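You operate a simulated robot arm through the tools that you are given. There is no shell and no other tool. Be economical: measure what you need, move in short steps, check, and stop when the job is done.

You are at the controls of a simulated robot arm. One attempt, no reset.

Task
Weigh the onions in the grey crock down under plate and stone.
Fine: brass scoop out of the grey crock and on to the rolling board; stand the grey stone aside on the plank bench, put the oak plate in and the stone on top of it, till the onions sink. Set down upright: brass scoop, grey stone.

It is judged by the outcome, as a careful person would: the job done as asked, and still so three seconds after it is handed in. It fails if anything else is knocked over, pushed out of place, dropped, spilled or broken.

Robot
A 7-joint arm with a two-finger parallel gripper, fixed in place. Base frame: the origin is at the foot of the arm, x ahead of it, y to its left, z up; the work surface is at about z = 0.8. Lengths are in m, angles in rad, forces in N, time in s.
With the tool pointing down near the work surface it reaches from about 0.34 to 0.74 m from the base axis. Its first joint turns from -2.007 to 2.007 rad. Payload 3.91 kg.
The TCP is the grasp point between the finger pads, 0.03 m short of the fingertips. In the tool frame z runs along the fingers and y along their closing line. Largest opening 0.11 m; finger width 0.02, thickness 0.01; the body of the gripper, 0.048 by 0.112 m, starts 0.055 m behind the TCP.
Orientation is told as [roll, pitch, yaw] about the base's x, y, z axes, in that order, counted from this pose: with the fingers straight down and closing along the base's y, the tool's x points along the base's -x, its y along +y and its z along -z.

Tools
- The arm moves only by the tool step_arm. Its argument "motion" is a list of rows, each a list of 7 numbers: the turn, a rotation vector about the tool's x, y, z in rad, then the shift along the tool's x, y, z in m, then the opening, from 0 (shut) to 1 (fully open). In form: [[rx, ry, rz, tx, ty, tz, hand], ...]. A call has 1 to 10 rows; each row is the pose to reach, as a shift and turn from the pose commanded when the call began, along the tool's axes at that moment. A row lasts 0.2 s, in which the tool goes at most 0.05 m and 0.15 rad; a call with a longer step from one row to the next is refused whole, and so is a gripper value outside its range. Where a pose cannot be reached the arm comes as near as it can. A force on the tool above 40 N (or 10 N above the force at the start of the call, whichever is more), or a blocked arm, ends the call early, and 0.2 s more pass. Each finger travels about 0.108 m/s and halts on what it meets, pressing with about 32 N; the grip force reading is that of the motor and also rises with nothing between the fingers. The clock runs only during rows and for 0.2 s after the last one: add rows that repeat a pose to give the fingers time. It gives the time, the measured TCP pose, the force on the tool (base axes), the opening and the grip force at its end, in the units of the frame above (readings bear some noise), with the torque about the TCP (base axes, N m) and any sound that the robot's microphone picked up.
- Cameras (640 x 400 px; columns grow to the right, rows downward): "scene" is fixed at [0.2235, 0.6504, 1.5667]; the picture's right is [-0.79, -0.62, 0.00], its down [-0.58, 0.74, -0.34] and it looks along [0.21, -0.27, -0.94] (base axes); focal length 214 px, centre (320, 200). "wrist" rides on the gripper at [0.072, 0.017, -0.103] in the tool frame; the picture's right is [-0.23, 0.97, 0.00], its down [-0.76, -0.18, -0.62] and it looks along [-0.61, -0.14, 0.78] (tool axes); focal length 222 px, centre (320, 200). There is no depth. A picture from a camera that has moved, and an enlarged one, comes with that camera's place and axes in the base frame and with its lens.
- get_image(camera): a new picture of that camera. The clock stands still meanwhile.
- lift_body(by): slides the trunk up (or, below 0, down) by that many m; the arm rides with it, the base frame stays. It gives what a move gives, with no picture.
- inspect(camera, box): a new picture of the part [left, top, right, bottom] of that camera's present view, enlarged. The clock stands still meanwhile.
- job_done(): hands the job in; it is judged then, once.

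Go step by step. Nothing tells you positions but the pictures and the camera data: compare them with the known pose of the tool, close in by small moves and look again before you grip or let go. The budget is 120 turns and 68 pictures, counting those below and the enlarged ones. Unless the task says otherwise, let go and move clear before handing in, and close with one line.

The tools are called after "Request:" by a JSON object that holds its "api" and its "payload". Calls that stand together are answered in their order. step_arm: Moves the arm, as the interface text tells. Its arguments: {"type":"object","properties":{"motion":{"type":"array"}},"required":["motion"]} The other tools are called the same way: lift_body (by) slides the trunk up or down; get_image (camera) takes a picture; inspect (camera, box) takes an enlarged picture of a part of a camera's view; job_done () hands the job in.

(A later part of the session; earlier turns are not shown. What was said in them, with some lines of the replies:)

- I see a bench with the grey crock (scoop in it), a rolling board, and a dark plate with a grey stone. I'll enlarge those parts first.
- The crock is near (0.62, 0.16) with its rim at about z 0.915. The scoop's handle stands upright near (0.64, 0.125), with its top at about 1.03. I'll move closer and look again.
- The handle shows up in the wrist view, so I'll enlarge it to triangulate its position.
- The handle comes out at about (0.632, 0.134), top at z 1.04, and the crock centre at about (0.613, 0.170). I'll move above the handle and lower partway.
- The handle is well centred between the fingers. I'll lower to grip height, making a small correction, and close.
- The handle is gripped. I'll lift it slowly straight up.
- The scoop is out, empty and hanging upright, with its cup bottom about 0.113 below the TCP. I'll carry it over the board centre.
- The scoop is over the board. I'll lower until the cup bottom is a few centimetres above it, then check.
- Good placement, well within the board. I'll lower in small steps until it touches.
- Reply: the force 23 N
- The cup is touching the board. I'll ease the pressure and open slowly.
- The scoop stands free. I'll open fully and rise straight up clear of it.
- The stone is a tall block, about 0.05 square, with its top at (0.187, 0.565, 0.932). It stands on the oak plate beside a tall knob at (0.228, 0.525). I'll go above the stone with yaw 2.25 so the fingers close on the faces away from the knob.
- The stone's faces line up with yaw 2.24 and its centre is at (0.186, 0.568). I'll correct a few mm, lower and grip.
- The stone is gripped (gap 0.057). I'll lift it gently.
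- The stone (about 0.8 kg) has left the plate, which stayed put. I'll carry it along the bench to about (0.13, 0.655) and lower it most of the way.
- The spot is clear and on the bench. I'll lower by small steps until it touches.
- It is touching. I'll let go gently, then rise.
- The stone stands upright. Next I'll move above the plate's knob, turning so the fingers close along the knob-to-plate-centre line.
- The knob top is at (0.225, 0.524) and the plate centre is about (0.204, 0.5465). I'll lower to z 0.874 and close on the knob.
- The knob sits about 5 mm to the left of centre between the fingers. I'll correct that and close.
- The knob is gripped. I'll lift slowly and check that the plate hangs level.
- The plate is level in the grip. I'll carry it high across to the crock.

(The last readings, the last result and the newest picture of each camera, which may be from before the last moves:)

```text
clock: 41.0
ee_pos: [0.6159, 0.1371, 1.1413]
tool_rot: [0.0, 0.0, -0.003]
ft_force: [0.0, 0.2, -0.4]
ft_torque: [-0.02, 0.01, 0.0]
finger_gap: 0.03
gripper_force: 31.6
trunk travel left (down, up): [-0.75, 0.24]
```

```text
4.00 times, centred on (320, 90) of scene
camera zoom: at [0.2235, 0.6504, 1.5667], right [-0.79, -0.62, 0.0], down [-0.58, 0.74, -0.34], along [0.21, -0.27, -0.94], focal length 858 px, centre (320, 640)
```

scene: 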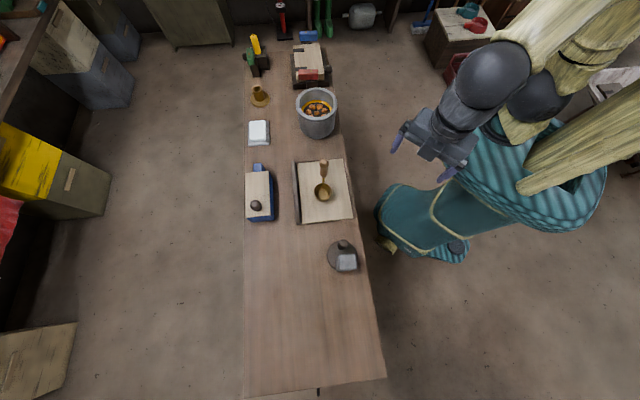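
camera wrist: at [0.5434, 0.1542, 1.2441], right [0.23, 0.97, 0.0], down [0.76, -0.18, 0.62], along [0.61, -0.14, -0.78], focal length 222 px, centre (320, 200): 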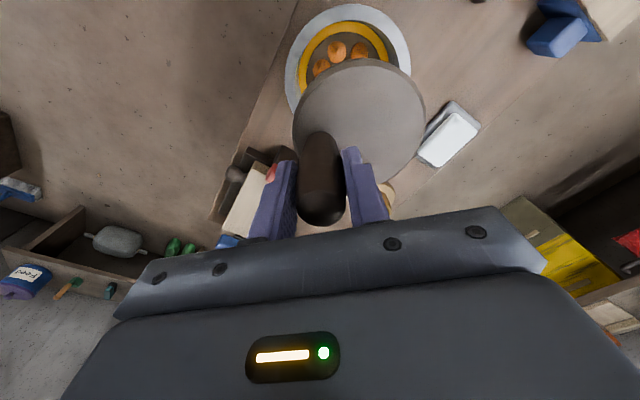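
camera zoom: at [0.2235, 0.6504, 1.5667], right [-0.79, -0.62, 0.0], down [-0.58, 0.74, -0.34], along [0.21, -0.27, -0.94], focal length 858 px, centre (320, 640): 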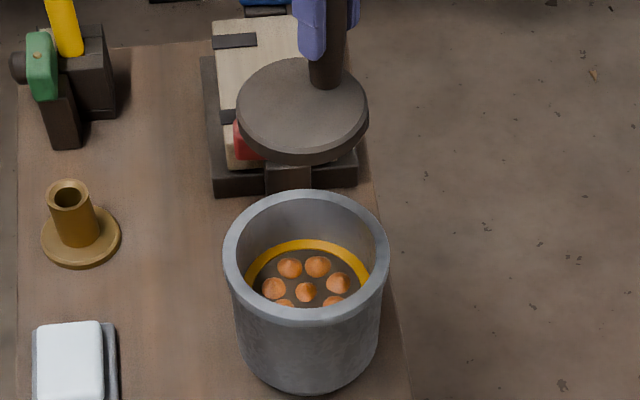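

The plate is just above the crock. I'll centre it and lower to just over the rim.

Request:
{"api": "step_arm", "payload": {"motion": [[0, 0, 0, 0.001, 0.0034, 0.03, 0.08], [0, 0, 0, 0.001, 0.0034, 0.06, 0.08], [0, 0, 0, 0.001, 0.0034, 0.09, 0.08], [0, 0, 0, 0.001, 0.0034, 0.115, 0.08], [0, 0, 0, 0.001, 0.0034, 0.13, 0.08], [0, 0, 0, 0.001, 0.0034, 0.13, 0.08]]}}

Request:
{"api": "inspect", "payload": {"camera": "wrist", "box": [240, 0, 480, 240]}}

Request:
{"api": "inspect", "payload": {"camera": "scene", "box": [280, 60, 360, 140]}}

```text
clock: 42.4
ee_pos: [0.6121, 0.143, 1.0118]
tool_rot: [0.001, -0.002, 0.001]
ft_force: [-0.1, 0.7, -1.1]
ft_torque: [-0.02, -0.03, 0.02]
finger_gap: 0.0298
gripper_force: 31.7
trunk travel left (down, up): [-0.75, 0.24]
```

```text
1.67 times, centred on (360, 120) of wrist
camera zoom: at [0.5417, 0.1589, 1.1145], right [0.23, 0.97, 0.0], down [0.76, -0.18, 0.62], along [0.61, -0.14, -0.78], focal length 370 px, centre (253, 333)
```

zoom: 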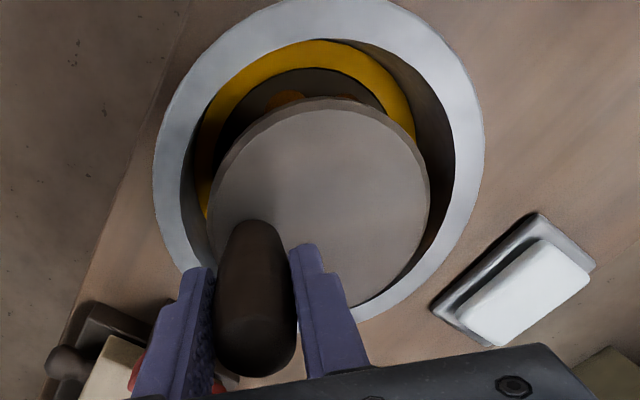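

```text
5.00 times, centred on (320, 100) of scene
camera zoom: at [0.2235, 0.6504, 1.5667], right [-0.79, -0.62, 0.0], down [-0.58, 0.74, -0.34], along [0.21, -0.27, -0.94], focal length 1072 px, centre (320, 700)
```

zoom: 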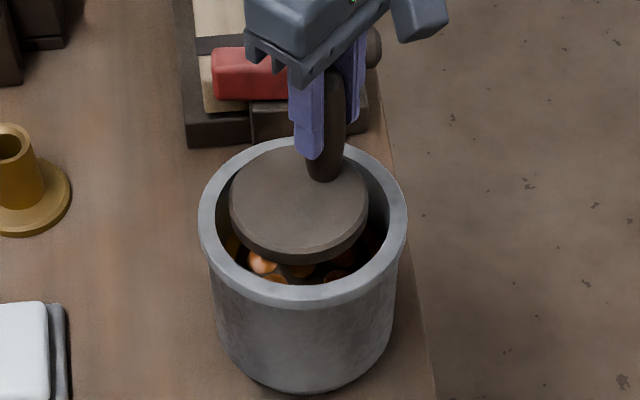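

The plate is centred over the opening. I'll lower it slowly, watching force.

Request:
{"api": "step_arm", "payload": {"motion": [[0, 0, 0, 0.001, -0.001, 0.01, 0.08], [0, 0, 0, 0.001, -0.001, 0.02, 0.08], [0, 0, 0, 0.001, -0.001, 0.03, 0.08], [0, 0, 0, 0.001, -0.001, 0.038, 0.08], [0, 0, 0, 0.001, -0.001, 0.046, 0.08], [0, 0, 0, 0.001, -0.001, 0.052, 0.08], [0, 0, 0, 0.001, -0.001, 0.052, 0.08]]}}

Request:
{"api": "inspect", "payload": {"camera": "wrist", "box": [240, 0, 480, 240]}}

Request:
{"api": "inspect", "payload": {"camera": "scene", "box": [280, 60, 360, 140]}}

```text
clock: 44.0
ee_pos: [0.6138, 0.1411, 0.9595]
tool_rot: [0.0, -0.001, 0.0]
ft_force: [0.0, -0.8, 1.7]
ft_torque: [0.05, 0.09, 0.02]
finger_gap: 0.0298
gripper_force: 32.3
trunk travel left (down, up): [-0.75, 0.24]
```

```text
1.67 times, centred on (360, 120) of wrist
camera zoom: at [0.5415, 0.1571, 1.0613], right [0.23, 0.97, 0.0], down [0.76, -0.18, 0.62], along [0.61, -0.14, -0.78], focal length 370 px, centre (253, 333)
```

zoom: 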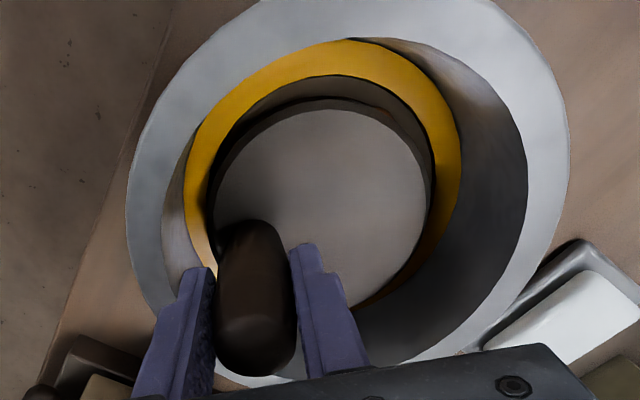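

```text
5.00 times, centred on (320, 100) of scene
camera zoom: at [0.2235, 0.6504, 1.5667], right [-0.79, -0.62, 0.0], down [-0.58, 0.74, -0.34], along [0.21, -0.27, -0.94], focal length 1072 px, centre (320, 700)
```

zoom: 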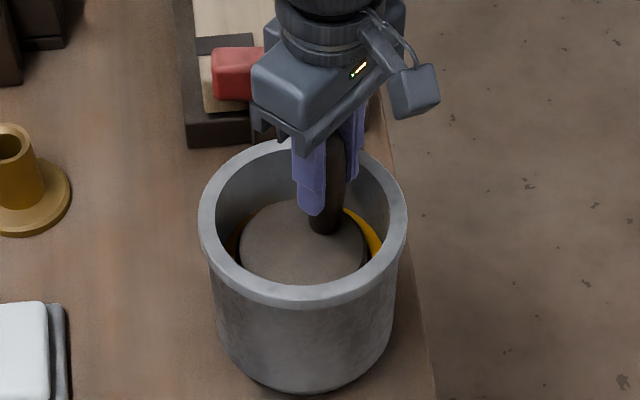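

The plate has entered the inner collar and is centred. Force is starting to rise, so I'll go a little lower.

Request:
{"api": "step_arm", "payload": {"motion": [[0, 0, 0, 0, 0, 0.004, 0.08], [0, 0, 0, 0, 0, 0.008, 0.08], [0, 0, 0, 0, 0, 0.012, 0.08], [0, 0, 0, 0, 0, 0.012, 0.08]]}}

Request:
{"api": "inspect", "payload": {"camera": "wrist", "box": [260, 0, 420, 200]}}

```text
clock: 45.0
ee_pos: [0.6134, 0.1403, 0.9485]
tool_rot: [0.001, -0.003, 0.0]
ft_force: [-1.8, -2.4, 21.2]
ft_torque: [0.27, 0.27, 0.02]
finger_gap: 0.03
gripper_force: 32.4
trunk travel left (down, up): [-0.75, 0.24]
```

```text
2.00 times, centred on (340, 100) of wrist
camera zoom: at [0.5411, 0.1571, 1.0512], right [0.23, 0.97, 0.0], down [0.76, -0.18, 0.63], along [0.61, -0.14, -0.78], focal length 444 px, centre (280, 400)
```

zoom: 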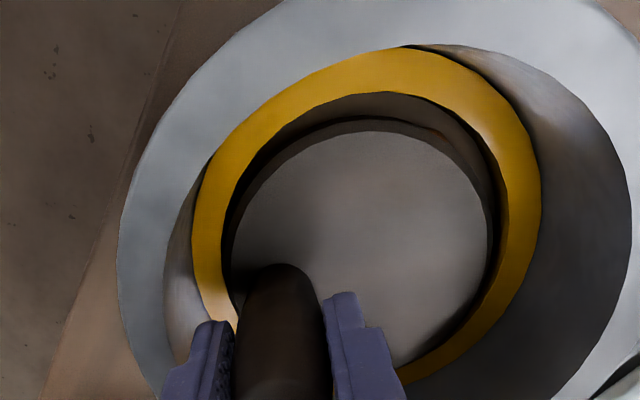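

I've got firm resistance (21 N) from the floating onions or brine. I'll ease back to light contact and open slightly, keeping the fingers clear of the crock wall.

Request:
{"api": "step_arm", "payload": {"motion": [[0, 0, 0, 0, 0, -0.004, 0.08], [0, 0, 0, 0, 0, -0.009, 0.08], [0, 0, 0, 0, 0, -0.009, 0.08]]}}

Request:
{"api": "step_arm", "payload": {"motion": [[0, 0, 0, 0, 0, 0, 0.3], [0, 0, 0, 0, 0, 0, 0.34], [0, 0, 0, 0, 0, 0, 0.37], [0, 0, 0, 0, 0, 0, 0.37]]}}

Request:
{"api": "inspect", "payload": {"camera": "wrist", "box": [260, 0, 420, 200]}}

```text
clock: 45.8
ee_pos: [0.6126, 0.1392, 0.9542]
tool_rot: [-0.001, 0.0, 0.0]
ft_force: [-1.0, 1.1, -1.9]
ft_torque: [0.06, 0.11, 0.02]
finger_gap: 0.0298
gripper_force: 31.9
trunk travel left (down, up): [-0.75, 0.24]
```

```text
clock: 46.8
ee_pos: [0.6134, 0.1413, 0.9555]
tool_rot: [-0.001, 0.0, 0.001]
ft_force: [1.5, 5.5, 1.5]
ft_torque: [0.17, -0.01, 0.0]
finger_gap: 0.0377
gripper_force: 0.0
trunk travel left (down, up): [-0.75, 0.24]
```

```text
2.00 times, centred on (340, 100) of wrist
camera zoom: at [0.5421, 0.1574, 1.0581], right [0.23, 0.97, 0.0], down [0.76, -0.18, 0.62], along [0.61, -0.14, -0.78], focal length 444 px, centre (280, 400)
```

zoom: 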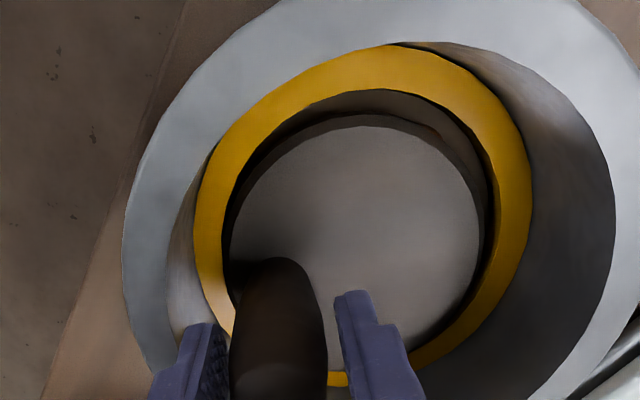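

The plate floats free. The outer finger seems to be just brushing the crock wall, so I'll ease it off and rise straight up slowly.

Request:
{"api": "step_arm", "payload": {"motion": [[0, 0, 0, 0, 0.001, 0, 0.335], [0, 0, 0, 0, 0.001, -0.006, 0.335], [0, 0, 0, 0, 0.001, -0.014, 0.335], [0, 0, 0, 0, 0.001, -0.022, 0.335], [0, 0, 0, 0, 0.001, -0.03, 0.36]]}}

Request:
{"api": "inspect", "payload": {"camera": "wrist", "box": [240, 0, 440, 240]}}

```text
clock: 48.0
ee_pos: [0.6125, 0.1421, 0.9864]
tool_rot: [-0.001, 0.0, 0.0]
ft_force: [0.1, -0.2, 0.0]
ft_torque: [0.0, 0.01, 0.0]
finger_gap: 0.0396
gripper_force: 0.0
trunk travel left (down, up): [-0.75, 0.24]
```

```text
1.67 times, centred on (340, 120) of wrist
camera zoom: at [0.5413, 0.1587, 1.0898], right [0.23, 0.97, 0.0], down [0.76, -0.18, 0.62], along [0.61, -0.14, -0.78], focal length 370 px, centre (287, 333)
```

zoom: 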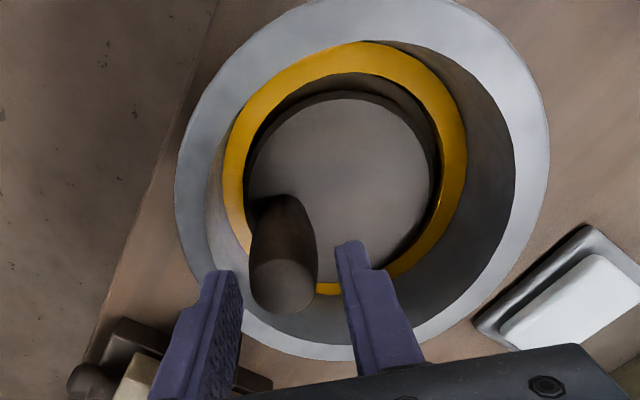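

The plate floats level inside the collar. I'll rise clear and take a measuring look.

Request:
{"api": "step_arm", "payload": {"motion": [[0, 0, 0, 0, 0, -0.03, 0.4], [0, 0, 0, 0, 0, -0.07, 0.7], [0, 0, 0, 0.02, 0, -0.11, 0.9], [0, 0, 0, 0.04, 0, -0.15, 0.9], [0, 0, 0, 0.06, 0, -0.17, 0.9], [0, 0, 0, 0.06, 0, -0.17, 0.9]]}}

Request:
{"api": "inspect", "payload": {"camera": "wrist", "box": [270, 40, 400, 170]}}

Request:
{"api": "inspect", "payload": {"camera": "scene", "box": [280, 60, 360, 140]}}

```text
clock: 49.4
ee_pos: [0.5503, 0.1433, 1.1566]
tool_rot: [0.001, 0.002, 0.002]
ft_force: [-0.2, -0.2, 0.3]
ft_torque: [-0.01, -0.01, -0.03]
finger_gap: 0.0989
gripper_force: 0.1
trunk travel left (down, up): [-0.75, 0.24]
```

```text
3.08 times, centred on (335, 105) of wrist
camera zoom: at [0.4795, 0.1598, 1.2592], right [0.23, 0.97, 0.0], down [0.76, -0.18, 0.62], along [0.61, -0.14, -0.78], focal length 684 px, centre (274, 492)
```

zoom: 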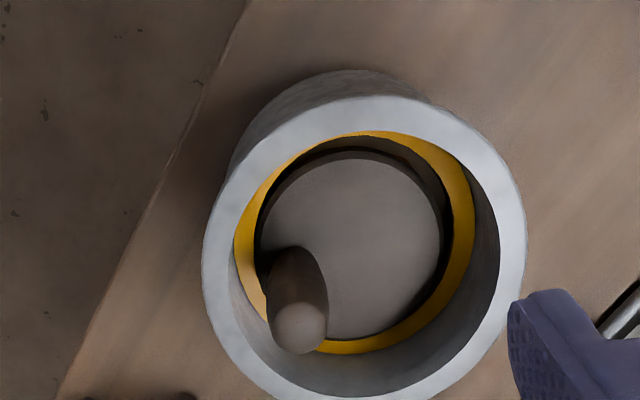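

```text
5.00 times, centred on (320, 100) of scene
camera zoom: at [0.2235, 0.6504, 1.5667], right [-0.79, -0.62, 0.0], down [-0.58, 0.74, -0.34], along [0.21, -0.27, -0.94], focal length 1072 px, centre (320, 700)
```

zoom: 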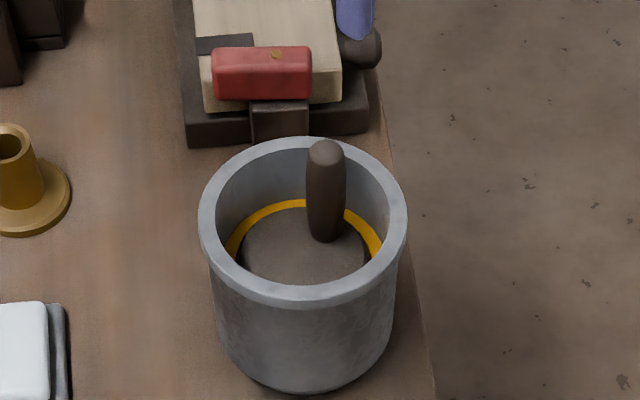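

The plate sits well: knob at (0.6125, 0.143), plate centre at about (0.614, 0.171). One closer zoom will tell me the room inside the collar for the stone.

Request:
{"api": "inspect", "payload": {"camera": "wrist", "box": [308, 70, 378, 114]}}

```text
9.09 times, centred on (343, 92) of wrist
camera zoom: at [0.4795, 0.1598, 1.2592], right [0.23, 0.97, 0.0], down [0.76, -0.18, 0.62], along [0.61, -0.14, -0.78], focal length 2019 px, centre (111, 1182)
```

zoom: 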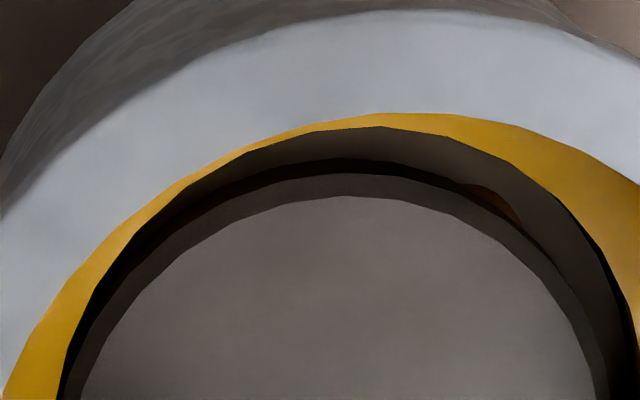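

There's room for the stone right beside the knob, at centre (0.613, 0.187), turned square to the knob. I'll return to the stone now.

Request:
{"api": "step_arm", "payload": {"motion": [[0, 0, -0.14, 0.0263, 0.0319, 0, 0.9], [0, 0, -0.28, 0.0526, 0.0639, 0, 0.9], [0, 0, -0.42, 0.0789, 0.0958, 0, 0.9], [0, 0, -0.56, 0.1053, 0.1278, 0, 0.9], [0, 0, -0.7, 0.1316, 0.1597, 0, 0.9], [0, 0, -0.84, 0.1579, 0.1916, 0, 0.9], [0, 0, -0.98, 0.1842, 0.2236, 0, 0.9], [0, 0, -1.12, 0.2105, 0.2555, 0, 0.9]]}}

Request:
{"api": "step_arm", "payload": {"motion": [[0, 0, -0.14, -0.0174, 0.0376, 0, 0.9], [0, 0, -0.28, -0.0347, 0.0752, 0, 0.9], [0, 0, -0.42, -0.0521, 0.1127, 0, 0.9], [0, 0, -0.56, -0.0694, 0.1503, 0, 0.9], [0, 0, -0.7, -0.0868, 0.1879, 0, 0.9], [0, 0, -0.84, -0.1041, 0.2255, 0, 0.9], [0, 0, -0.98, -0.1215, 0.263, 0, 0.9], [0, 0, -1.127, -0.1388, 0.3006, 0, 0.9], [0, 0, -1.127, -0.1388, 0.3006, 0, 0.9]]}}

Request:
{"api": "get_image", "payload": {"camera": "wrist"}}

```text
clock: 51.2
ee_pos: [0.3385, 0.4003, 1.1536]
tool_rot: [0.001, 0.0, 1.123]
ft_force: [-0.4, -0.1, 0.1]
ft_torque: [-0.02, 0.04, -0.02]
finger_gap: 0.0989
gripper_force: 0.1
trunk travel left (down, up): [-0.75, 0.24]
```

```text
clock: 53.2
ee_pos: [0.1314, 0.6565, 1.1568]
tool_rot: [0.0, -0.001, 2.25]
ft_force: [0.8, 0.8, -0.7]
ft_torque: [0.0, 0.02, -0.01]
finger_gap: 0.099
gripper_force: 0.1
trunk travel left (down, up): [-0.75, 0.24]
```

```text
18 pictures are left
camera wrist: at [0.1649, 0.5889, 1.2596], right [-0.9, -0.43, 0.0], down [-0.34, 0.7, 0.62], along [-0.27, 0.56, -0.78], focal length 222 px, centre (320, 200)
```

wrist: 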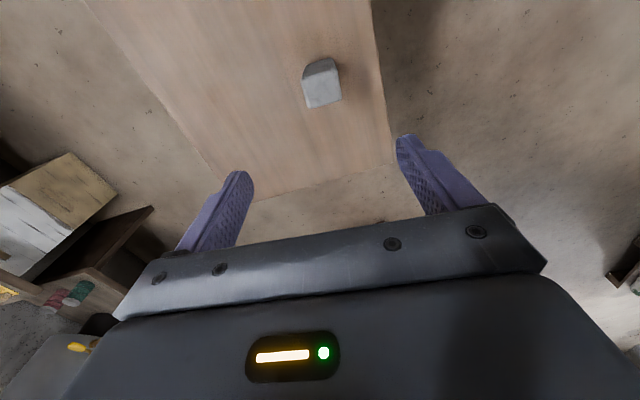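

The stone is undisturbed. I'll lower to the same grip pose and close.

Request:
{"api": "step_arm", "payload": {"motion": [[0, 0, 0, 0, 0.003, 0.045, 0.9], [0, 0, 0, 0, 0.003, 0.09, 0.9], [0, 0, 0, 0, 0.003, 0.135, 0.9], [0, 0, 0, 0, 0.003, 0.175, 0.9], [0, 0, 0, 0, 0.003, 0.21, 0.9], [0, 0, 0, 0, 0.003, 0.24, 0.9], [0, 0, 0, 0, 0.003, 0.258, 0.9], [0, 0, 0, 0, 0.003, 0.267, 0.9], [0, 0, 0, 0, 0.003, 0.267, 0.9]]}}

Request:
{"api": "get_image", "payload": {"camera": "wrist"}}

```text
clock: 55.2
ee_pos: [0.1308, 0.6505, 0.8903]
tool_rot: [0.0, 0.0, 2.248]
ft_force: [0.4, -0.3, 0.6]
ft_torque: [0.0, 0.0, -0.03]
finger_gap: 0.0992
gripper_force: 0.0
trunk travel left (down, up): [-0.75, 0.24]
```

```text
17 pictures are left
camera wrist: at [0.1633, 0.5836, 0.9923], right [-0.9, -0.43, 0.0], down [-0.34, 0.7, 0.62], along [-0.27, 0.56, -0.78], focal length 222 px, centre (320, 200)
```

wrist: 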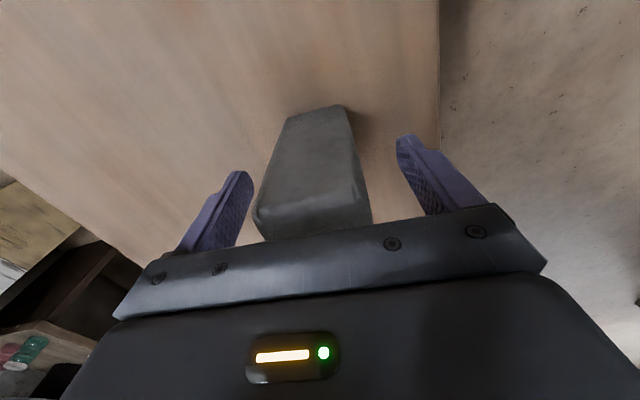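

Request:
{"api": "step_arm", "payload": {"motion": [[0, 0, 0, -0.0035, -0.002, 0, 0.9], [0, 0, 0, -0.0035, -0.002, 0, 0.75], [0, 0, 0, -0.0035, -0.002, 0, 0.6], [0, 0, 0, -0.0035, -0.002, 0, 0.45], [0, 0, 0, -0.0035, -0.002, 0, 0.25], [0, 0, 0, -0.0035, -0.002, 0, 0.25], [0, 0, 0, -0.0035, -0.002, 0, 0.25]]}}

Request:
{"api": "get_image", "payload": {"camera": "wrist"}}

```text
clock: 56.8
ee_pos: [0.1303, 0.6545, 0.891]
tool_rot: [0.002, 0.0, 2.246]
ft_force: [1.6, 1.4, 0.4]
ft_torque: [-0.07, 0.02, 0.05]
finger_gap: 0.0563
gripper_force: 31.8
trunk travel left (down, up): [-0.75, 0.24]
```

```text
16 pictures are left
camera wrist: at [0.1626, 0.5874, 0.9926], right [-0.9, -0.43, 0.0], down [-0.34, 0.71, 0.62], along [-0.27, 0.56, -0.78], focal length 222 px, centre (320, 200)
```

wrist: 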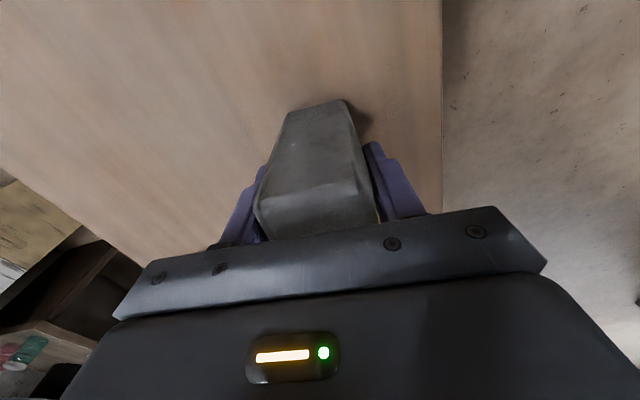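

The stone is gripped the same as before. I'll lift and carry it high to the crock.

Request:
{"api": "step_arm", "payload": {"motion": [[0, 0, 0, 0, 0, -0.01, 0.25], [0, 0, 0, 0, 0, -0.04, 0.25], [0, 0, 0, 0, 0, -0.08, 0.25], [0, 0, 0, 0, 0, -0.12, 0.25], [0, 0, 0, 0, 0, -0.16, 0.25], [0, 0, 0, 0, 0, -0.2, 0.25], [0, 0, 0, 0, 0, -0.24, 0.25], [0, 0, 0, 0, 0, -0.265, 0.25], [0, 0, 0, 0, 0, -0.265, 0.25]]}}

Request:
{"api": "step_arm", "payload": {"motion": [[0, 0, 0.042, 0.0417, -0.0053, 0, 0.25], [0, 0, 0.084, 0.0834, -0.0106, 0, 0.25], [0, 0, 0.127, 0.125, -0.0159, 0, 0.25], [0, 0, 0.169, 0.1668, -0.0213, 0, 0.25], [0, 0, 0.211, 0.2084, -0.0266, 0, 0.25], [0, 0, 0.254, 0.25, -0.0319, 0, 0.25], [0, 0, 0.296, 0.2918, -0.0372, 0, 0.25], [0, 0, 0.338, 0.3335, -0.0425, 0, 0.25]]}}

Request:
{"api": "step_arm", "payload": {"motion": [[0, 0, 0.042, 0.0376, -0.0188, 0, 0.25], [0, 0, 0.084, 0.0752, -0.0377, 0, 0.25], [0, 0, 0.127, 0.1127, -0.0565, 0, 0.25], [0, 0, 0.169, 0.1503, -0.0753, 0, 0.25], [0, 0, 0.211, 0.1879, -0.0941, 0, 0.25], [0, 0, 0.254, 0.2255, -0.113, 0, 0.25], [0, 0, 0.296, 0.263, -0.1318, 0, 0.25], [0, 0, 0.337, 0.3006, -0.1506, 0, 0.25], [0, 0, 0.337, 0.3006, -0.1506, 0, 0.25]]}}

Request:
{"api": "get_image", "payload": {"camera": "wrist"}}

Request:
{"api": "inspect", "payload": {"camera": "scene", "box": [260, 50, 380, 140]}}

```text
clock: 58.8
ee_pos: [0.1306, 0.6568, 1.1534]
tool_rot: [0.003, 0.001, 2.248]
ft_force: [-0.5, 0.2, -7.3]
ft_torque: [-0.03, 0.0, 0.01]
finger_gap: 0.0563
gripper_force: 31.7
trunk travel left (down, up): [-0.75, 0.24]
```

```text
clock: 60.6
ee_pos: [0.3734, 0.4205, 1.1498]
tool_rot: [0.002, -0.001, 1.908]
ft_force: [0.0, -0.3, -7.7]
ft_torque: [0.05, -0.04, -0.03]
finger_gap: 0.0562
gripper_force: 31.9
trunk travel left (down, up): [-0.75, 0.24]
```

```text
clock: 62.6
ee_pos: [0.6144, 0.1937, 1.156]
tool_rot: [0.002, -0.001, 1.572]
ft_force: [0.7, -0.1, -8.2]
ft_torque: [0.0, -0.03, -0.01]
finger_gap: 0.0562
gripper_force: 32.7
trunk travel left (down, up): [-0.75, 0.24]
```

```text
15 pictures are left
camera wrist: at [0.598, 0.1202, 1.2597], right [-0.97, 0.23, 0.0], down [0.18, 0.76, 0.62], along [0.14, 0.61, -0.78], focal length 222 px, centre (320, 200)
```

wrist: 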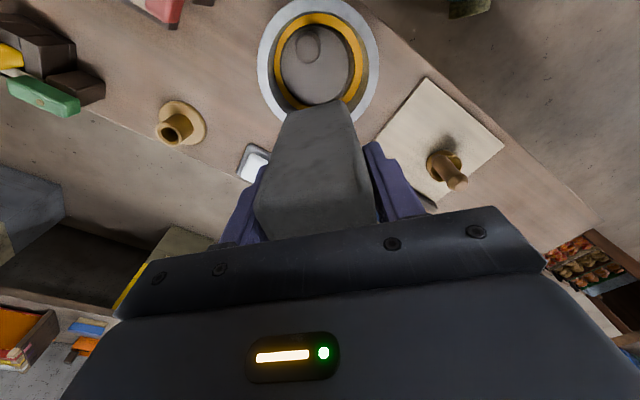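

```text
4.44 times, centred on (320, 95) of scene
camera zoom: at [0.2235, 0.6504, 1.5667], right [-0.79, -0.62, 0.0], down [-0.58, 0.74, -0.34], along [0.21, -0.27, -0.94], focal length 953 px, centre (320, 667)
```

zoom: 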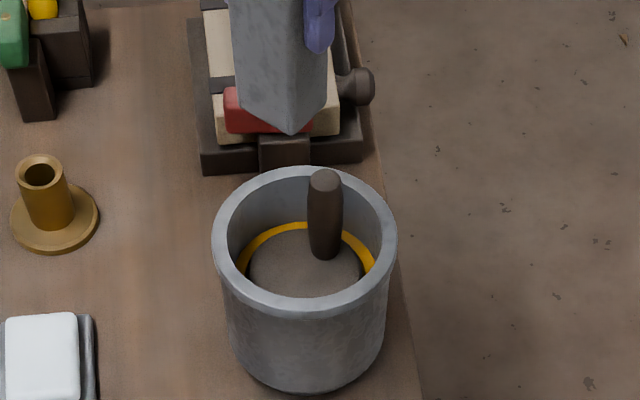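

The stone is over the crock. I'll correct a few mm, lower to just above the knob's height and look closely.

Request:
{"api": "step_arm", "payload": {"motion": [[0, 0, 0, 0.002, 0.001, 0.02, 0.25], [0, 0, 0, 0.004, 0.001, 0.04, 0.25], [0, 0, 0, 0.0055, 0.001, 0.06, 0.25], [0, 0, 0, 0.0055, 0.001, 0.06, 0.25]]}}

Request:
{"api": "inspect", "payload": {"camera": "wrist", "box": [240, 0, 420, 120]}}

Request:
{"api": "inspect", "payload": {"camera": "scene", "box": [280, 60, 360, 140]}}

```text
clock: 63.6
ee_pos: [0.6123, 0.1853, 1.0955]
tool_rot: [0.001, 0.0, 1.572]
ft_force: [0.6, -0.6, -8.4]
ft_torque: [-0.01, 0.0, 0.01]
finger_gap: 0.056
gripper_force: 31.9
trunk travel left (down, up): [-0.75, 0.24]
```

```text
3.33 times, centred on (330, 60) of wrist
camera zoom: at [0.5971, 0.1121, 1.1975], right [-0.97, 0.23, 0.0], down [0.18, 0.76, 0.62], along [0.14, 0.61, -0.78], focal length 740 px, centre (287, 667)
```

zoom: 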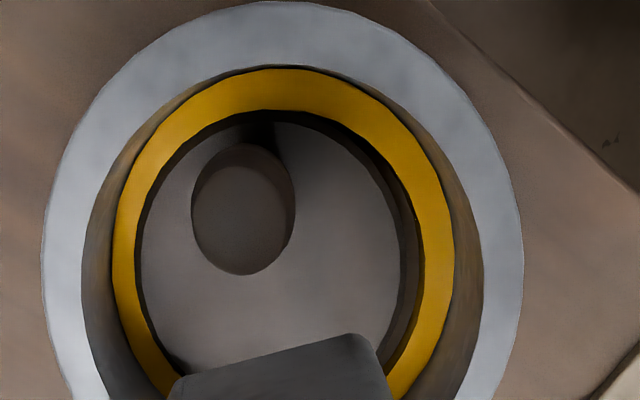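

```text
5.00 times, centred on (320, 100) of scene
camera zoom: at [0.2235, 0.6504, 1.5667], right [-0.79, -0.62, 0.0], down [-0.58, 0.74, -0.34], along [0.21, -0.27, -0.94], focal length 1072 px, centre (320, 700)
```

zoom: 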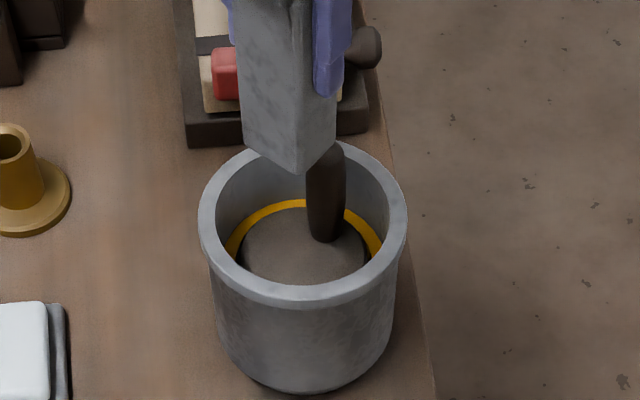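

The stone's front face is about 9 mm from the knob and x is aligned. I'll shift 3 mm towards the knob and lower until the stone's bottom is just above the plate.

Request:
{"api": "step_arm", "payload": {"motion": [[0, 0, 0, 0.003, 0, 0.02, 0.25], [0, 0, 0, 0.003, 0, 0.04, 0.25], [0, 0, 0, 0.003, 0, 0.055, 0.25], [0, 0, 0, 0.003, 0, 0.07, 0.25], [0, 0, 0, 0.003, 0, 0.085, 0.25], [0, 0, 0, 0.003, 0, 0.098, 0.25], [0, 0, 0, 0.003, 0, 0.098, 0.25]]}}

Request:
{"api": "inspect", "payload": {"camera": "wrist", "box": [220, 0, 440, 160]}}

Request:
{"api": "inspect", "payload": {"camera": "scene", "box": [280, 60, 360, 140]}}

```text
clock: 65.2
ee_pos: [0.6125, 0.1802, 0.9967]
tool_rot: [0.002, 0.003, 1.573]
ft_force: [0.7, -0.1, -8.0]
ft_torque: [-0.02, 0.0, 0.02]
finger_gap: 0.0561
gripper_force: 31.9
trunk travel left (down, up): [-0.75, 0.24]
```

```text
2.50 times, centred on (330, 80) of wrist
camera zoom: at [0.5971, 0.1067, 1.0992], right [-0.97, 0.23, 0.0], down [0.18, 0.76, 0.62], along [0.14, 0.61, -0.78], focal length 555 px, centre (295, 500)
```

zoom: 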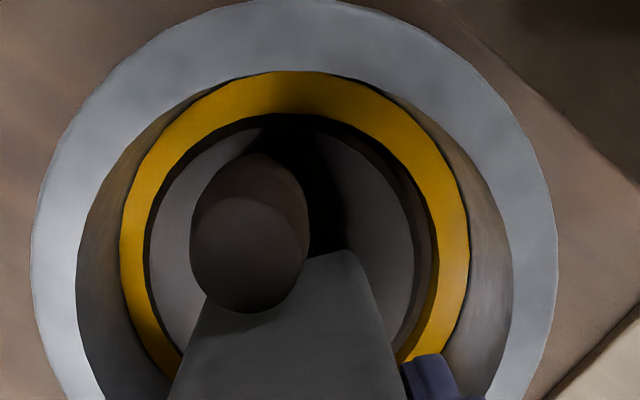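

```text
5.00 times, centred on (320, 100) of scene
camera zoom: at [0.2235, 0.6504, 1.5667], right [-0.79, -0.62, 0.0], down [-0.58, 0.74, -0.34], along [0.21, -0.27, -0.94], focal length 1072 px, centre (320, 700)
```

zoom: 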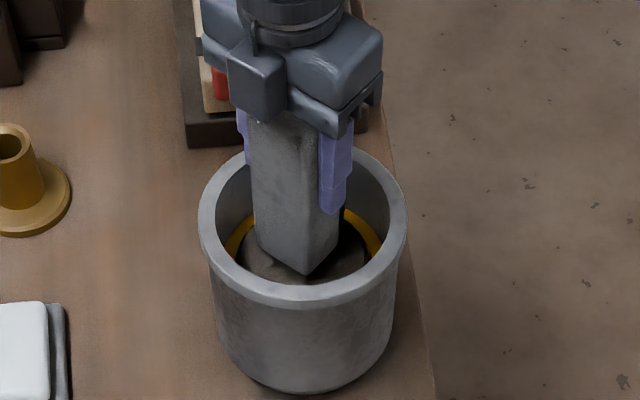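

Clearances look fine. I'll lower in small steps until the plate carries the stone.

Request:
{"api": "step_arm", "payload": {"motion": [[0, 0, 0, 0, 0, 0.005, 0.25], [0, 0, 0, 0, 0, 0.01, 0.25], [0, 0, 0, 0, 0, 0.013, 0.25], [0, 0, 0, 0, 0, 0.016, 0.25], [0, 0, 0, 0, 0, 0.019, 0.25], [0, 0, 0, 0, 0, 0.019, 0.25]]}}

```text
clock: 66.6
ee_pos: [0.6124, 0.1804, 0.9781]
tool_rot: [-0.002, -0.001, 1.572]
ft_force: [-0.1, 0.4, 0.6]
ft_torque: [-0.02, 0.05, 0.02]
finger_gap: 0.0563
gripper_force: 32.1
trunk travel left (down, up): [-0.75, 0.24]
```

The force has gone to about zero, so the plate is carrying the stone. I'll lower slightly more to feel whether it settles.

Request:
{"api": "step_arm", "payload": {"motion": [[0, 0, 0, 0, 0, 0.002, 0.25], [0, 0, 0, 0, 0, 0.004, 0.25], [0, 0, 0, 0, 0, 0.004, 0.25], [0, 0, 0, 0, 0, 0.004, 0.25]]}}

Request:
{"api": "inspect", "payload": {"camera": "wrist", "box": [220, 0, 440, 160]}}

```text
clock: 67.6
ee_pos: [0.6125, 0.1796, 0.9769]
tool_rot: [-0.005, -0.001, 1.572]
ft_force: [4.4, 1.7, 22.5]
ft_torque: [0.0, 0.15, 0.23]
finger_gap: 0.0561
gripper_force: 32.0
trunk travel left (down, up): [-0.75, 0.24]
```

```text
2.50 times, centred on (330, 80) of wrist
camera zoom: at [0.5954, 0.1073, 1.0786], right [-0.97, 0.23, 0.0], down [0.17, 0.76, 0.63], along [0.14, 0.61, -0.78], focal length 555 px, centre (295, 500)
```

zoom: 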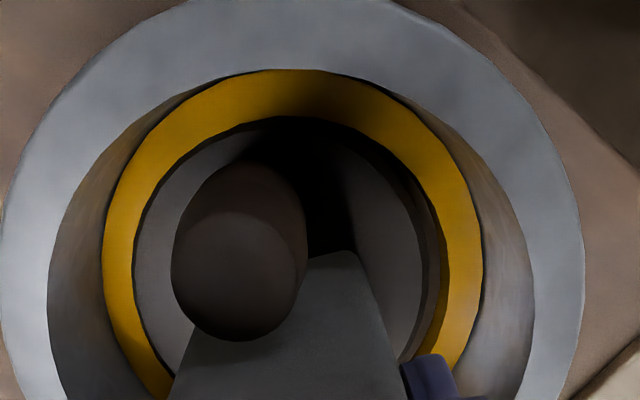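

The support is firm, so I'll back off to light contact and let go; the fingertips are above the rim.

Request:
{"api": "step_arm", "payload": {"motion": [[0, 0, 0, 0, 0, -0.0035, 0.25], [0, 0, 0, 0, 0, -0.0035, 0.25], [0, 0, 0, 0, 0, -0.0035, 0.5], [0, 0, 0, 0, 0, -0.0035, 0.55], [0, 0, 0, 0, 0, -0.0035, 0.6], [0, 0, 0, 0, 0, -0.0035, 0.7], [0, 0, 0, 0, 0, -0.0035, 0.7]]}}

Request:
{"api": "get_image", "payload": {"camera": "wrist"}}

Request:
{"api": "inspect", "payload": {"camera": "scene", "box": [280, 60, 360, 140]}}

```text
clock: 69.2
ee_pos: [0.6116, 0.1805, 0.9768]
tool_rot: [-0.001, 0.0, 1.572]
ft_force: [0.5, -0.3, -0.8]
ft_torque: [-0.02, 0.03, -0.04]
finger_gap: 0.0769
gripper_force: 0.1
trunk travel left (down, up): [-0.75, 0.24]
```

```text
8 pictures are left
camera wrist: at [0.5956, 0.1075, 1.0794], right [-0.97, 0.23, 0.0], down [0.18, 0.76, 0.62], along [0.14, 0.61, -0.78], focal length 222 px, centre (320, 200)
```

wrist: 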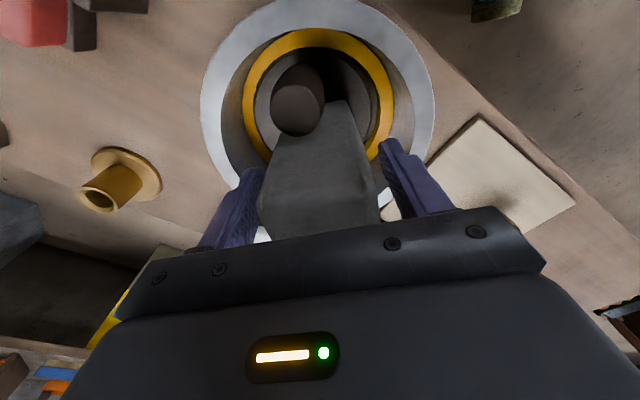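

```text
5.00 times, centred on (320, 100) of scene
camera zoom: at [0.2235, 0.6504, 1.5667], right [-0.79, -0.62, 0.0], down [-0.58, 0.74, -0.34], along [0.21, -0.27, -0.94], focal length 1072 px, centre (320, 700)
```

zoom: 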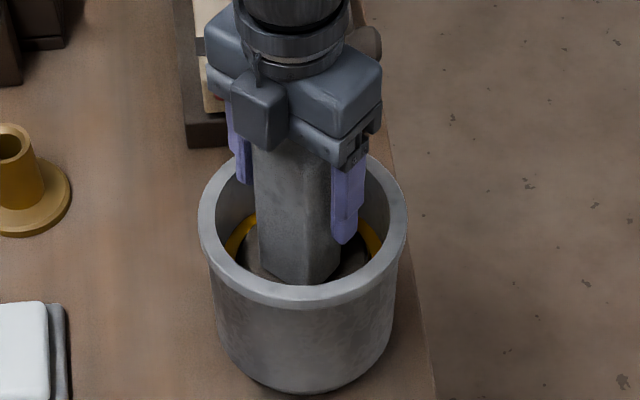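

The stone stands by itself on the plate. I'll rise straight up and back clear, then check.

Request:
{"api": "step_arm", "payload": {"motion": [[0, 0, 0, 0, 0, -0.02, 0.7], [0, 0, 0, 0, 0, -0.05, 0.7], [0, 0, 0, 0, 0, -0.09, 0.7], [0, 0, 0, 0, 0, -0.13, 0.7], [0, 0, 0, 0.03, 0, -0.16, 0.7], [0, 0, 0, 0.07, 0, -0.18, 0.7], [0, 0, 0, 0.1, 0, -0.18, 0.7], [0, 0, 0, 0.1, 0, -0.18, 0.7]]}}

Request:
{"api": "inspect", "payload": {"camera": "wrist", "box": [230, 20, 450, 190]}}

Request:
{"api": "inspect", "payload": {"camera": "scene", "box": [280, 60, 360, 140]}}

```text
clock: 71.0
ee_pos: [0.6128, 0.0829, 1.1569]
tool_rot: [0.0, 0.0, 1.572]
ft_force: [-0.7, -0.6, 0.0]
ft_torque: [0.03, 0.01, 0.02]
finger_gap: 0.0771
gripper_force: 0.0
trunk travel left (down, up): [-0.75, 0.24]
```

```text
2.35 times, centred on (340, 105) of wrist
camera zoom: at [0.5969, 0.0096, 1.2616], right [-0.97, 0.23, 0.0], down [0.18, 0.76, 0.62], along [0.14, 0.61, -0.78], focal length 523 px, centre (273, 424)
```

zoom: 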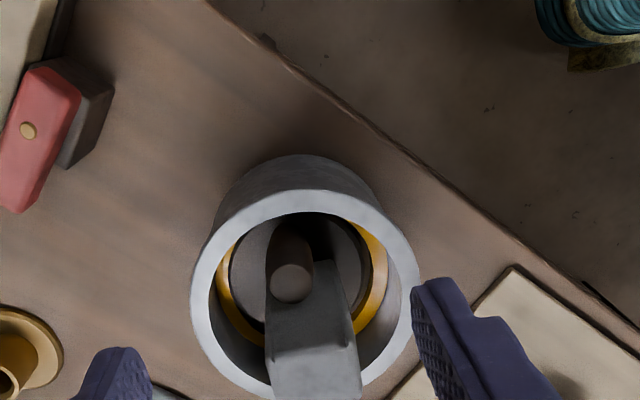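

```text
5.00 times, centred on (320, 100) of scene
camera zoom: at [0.2235, 0.6504, 1.5667], right [-0.79, -0.62, 0.0], down [-0.58, 0.74, -0.34], along [0.21, -0.27, -0.94], focal length 1072 px, centre (320, 700)
```

zoom: 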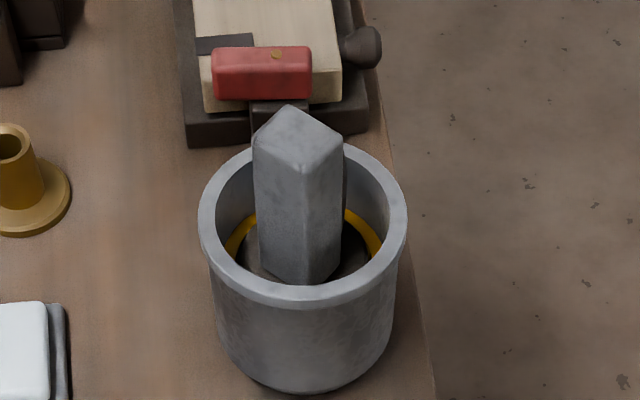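

The stone stands upright on the plate inside the collar, and the plate is pressed down to its firm stop. I'll take a last overall look before handing in.

Request:
{"api": "get_image", "payload": {"camera": "scene"}}

Request:
{"api": "inspect", "payload": {"camera": "wrist", "box": [300, 90, 390, 150]}}

```text
4 pictures are left
```

scene: 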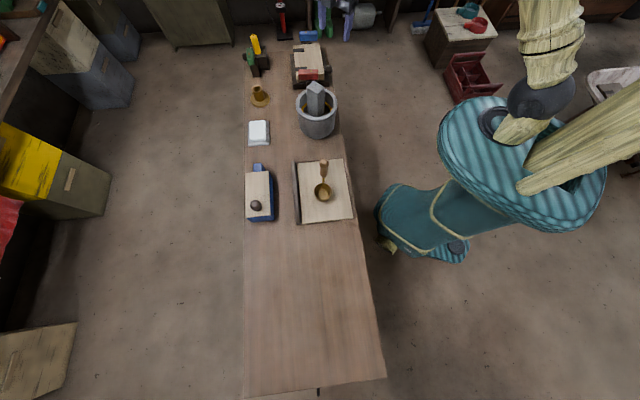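

```text
6.67 times, centred on (345, 120) of wrist
camera zoom: at [0.5969, 0.0096, 1.2616], right [-0.97, 0.23, 0.0], down [0.18, 0.76, 0.62], along [0.14, 0.61, -0.78], focal length 1481 px, centre (153, 733)
```

zoom: 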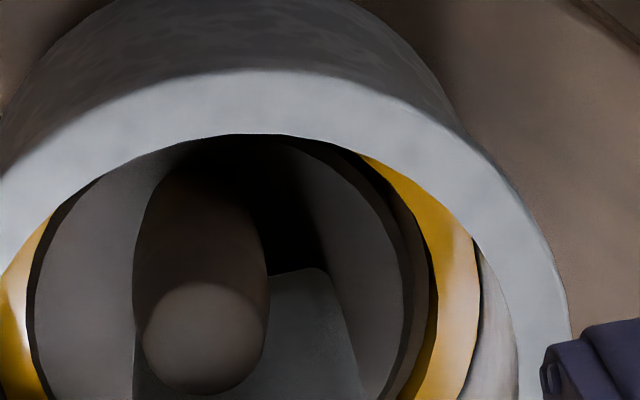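

Everything is in place: the scoop upright on the board, the plate level in the crock with the stone standing on it, and nothing else moved. I'm handing in.

Request:
{"api": "job_done", "payload": {}}

```text
The job is handed in.
```

The brass scoop stands upright on the rolling board, and the oak plate is in the grey crock with the grey stone upright on top. The plate is pressed to a firm stop, but I couldn't see the onions under it to confirm they sank.
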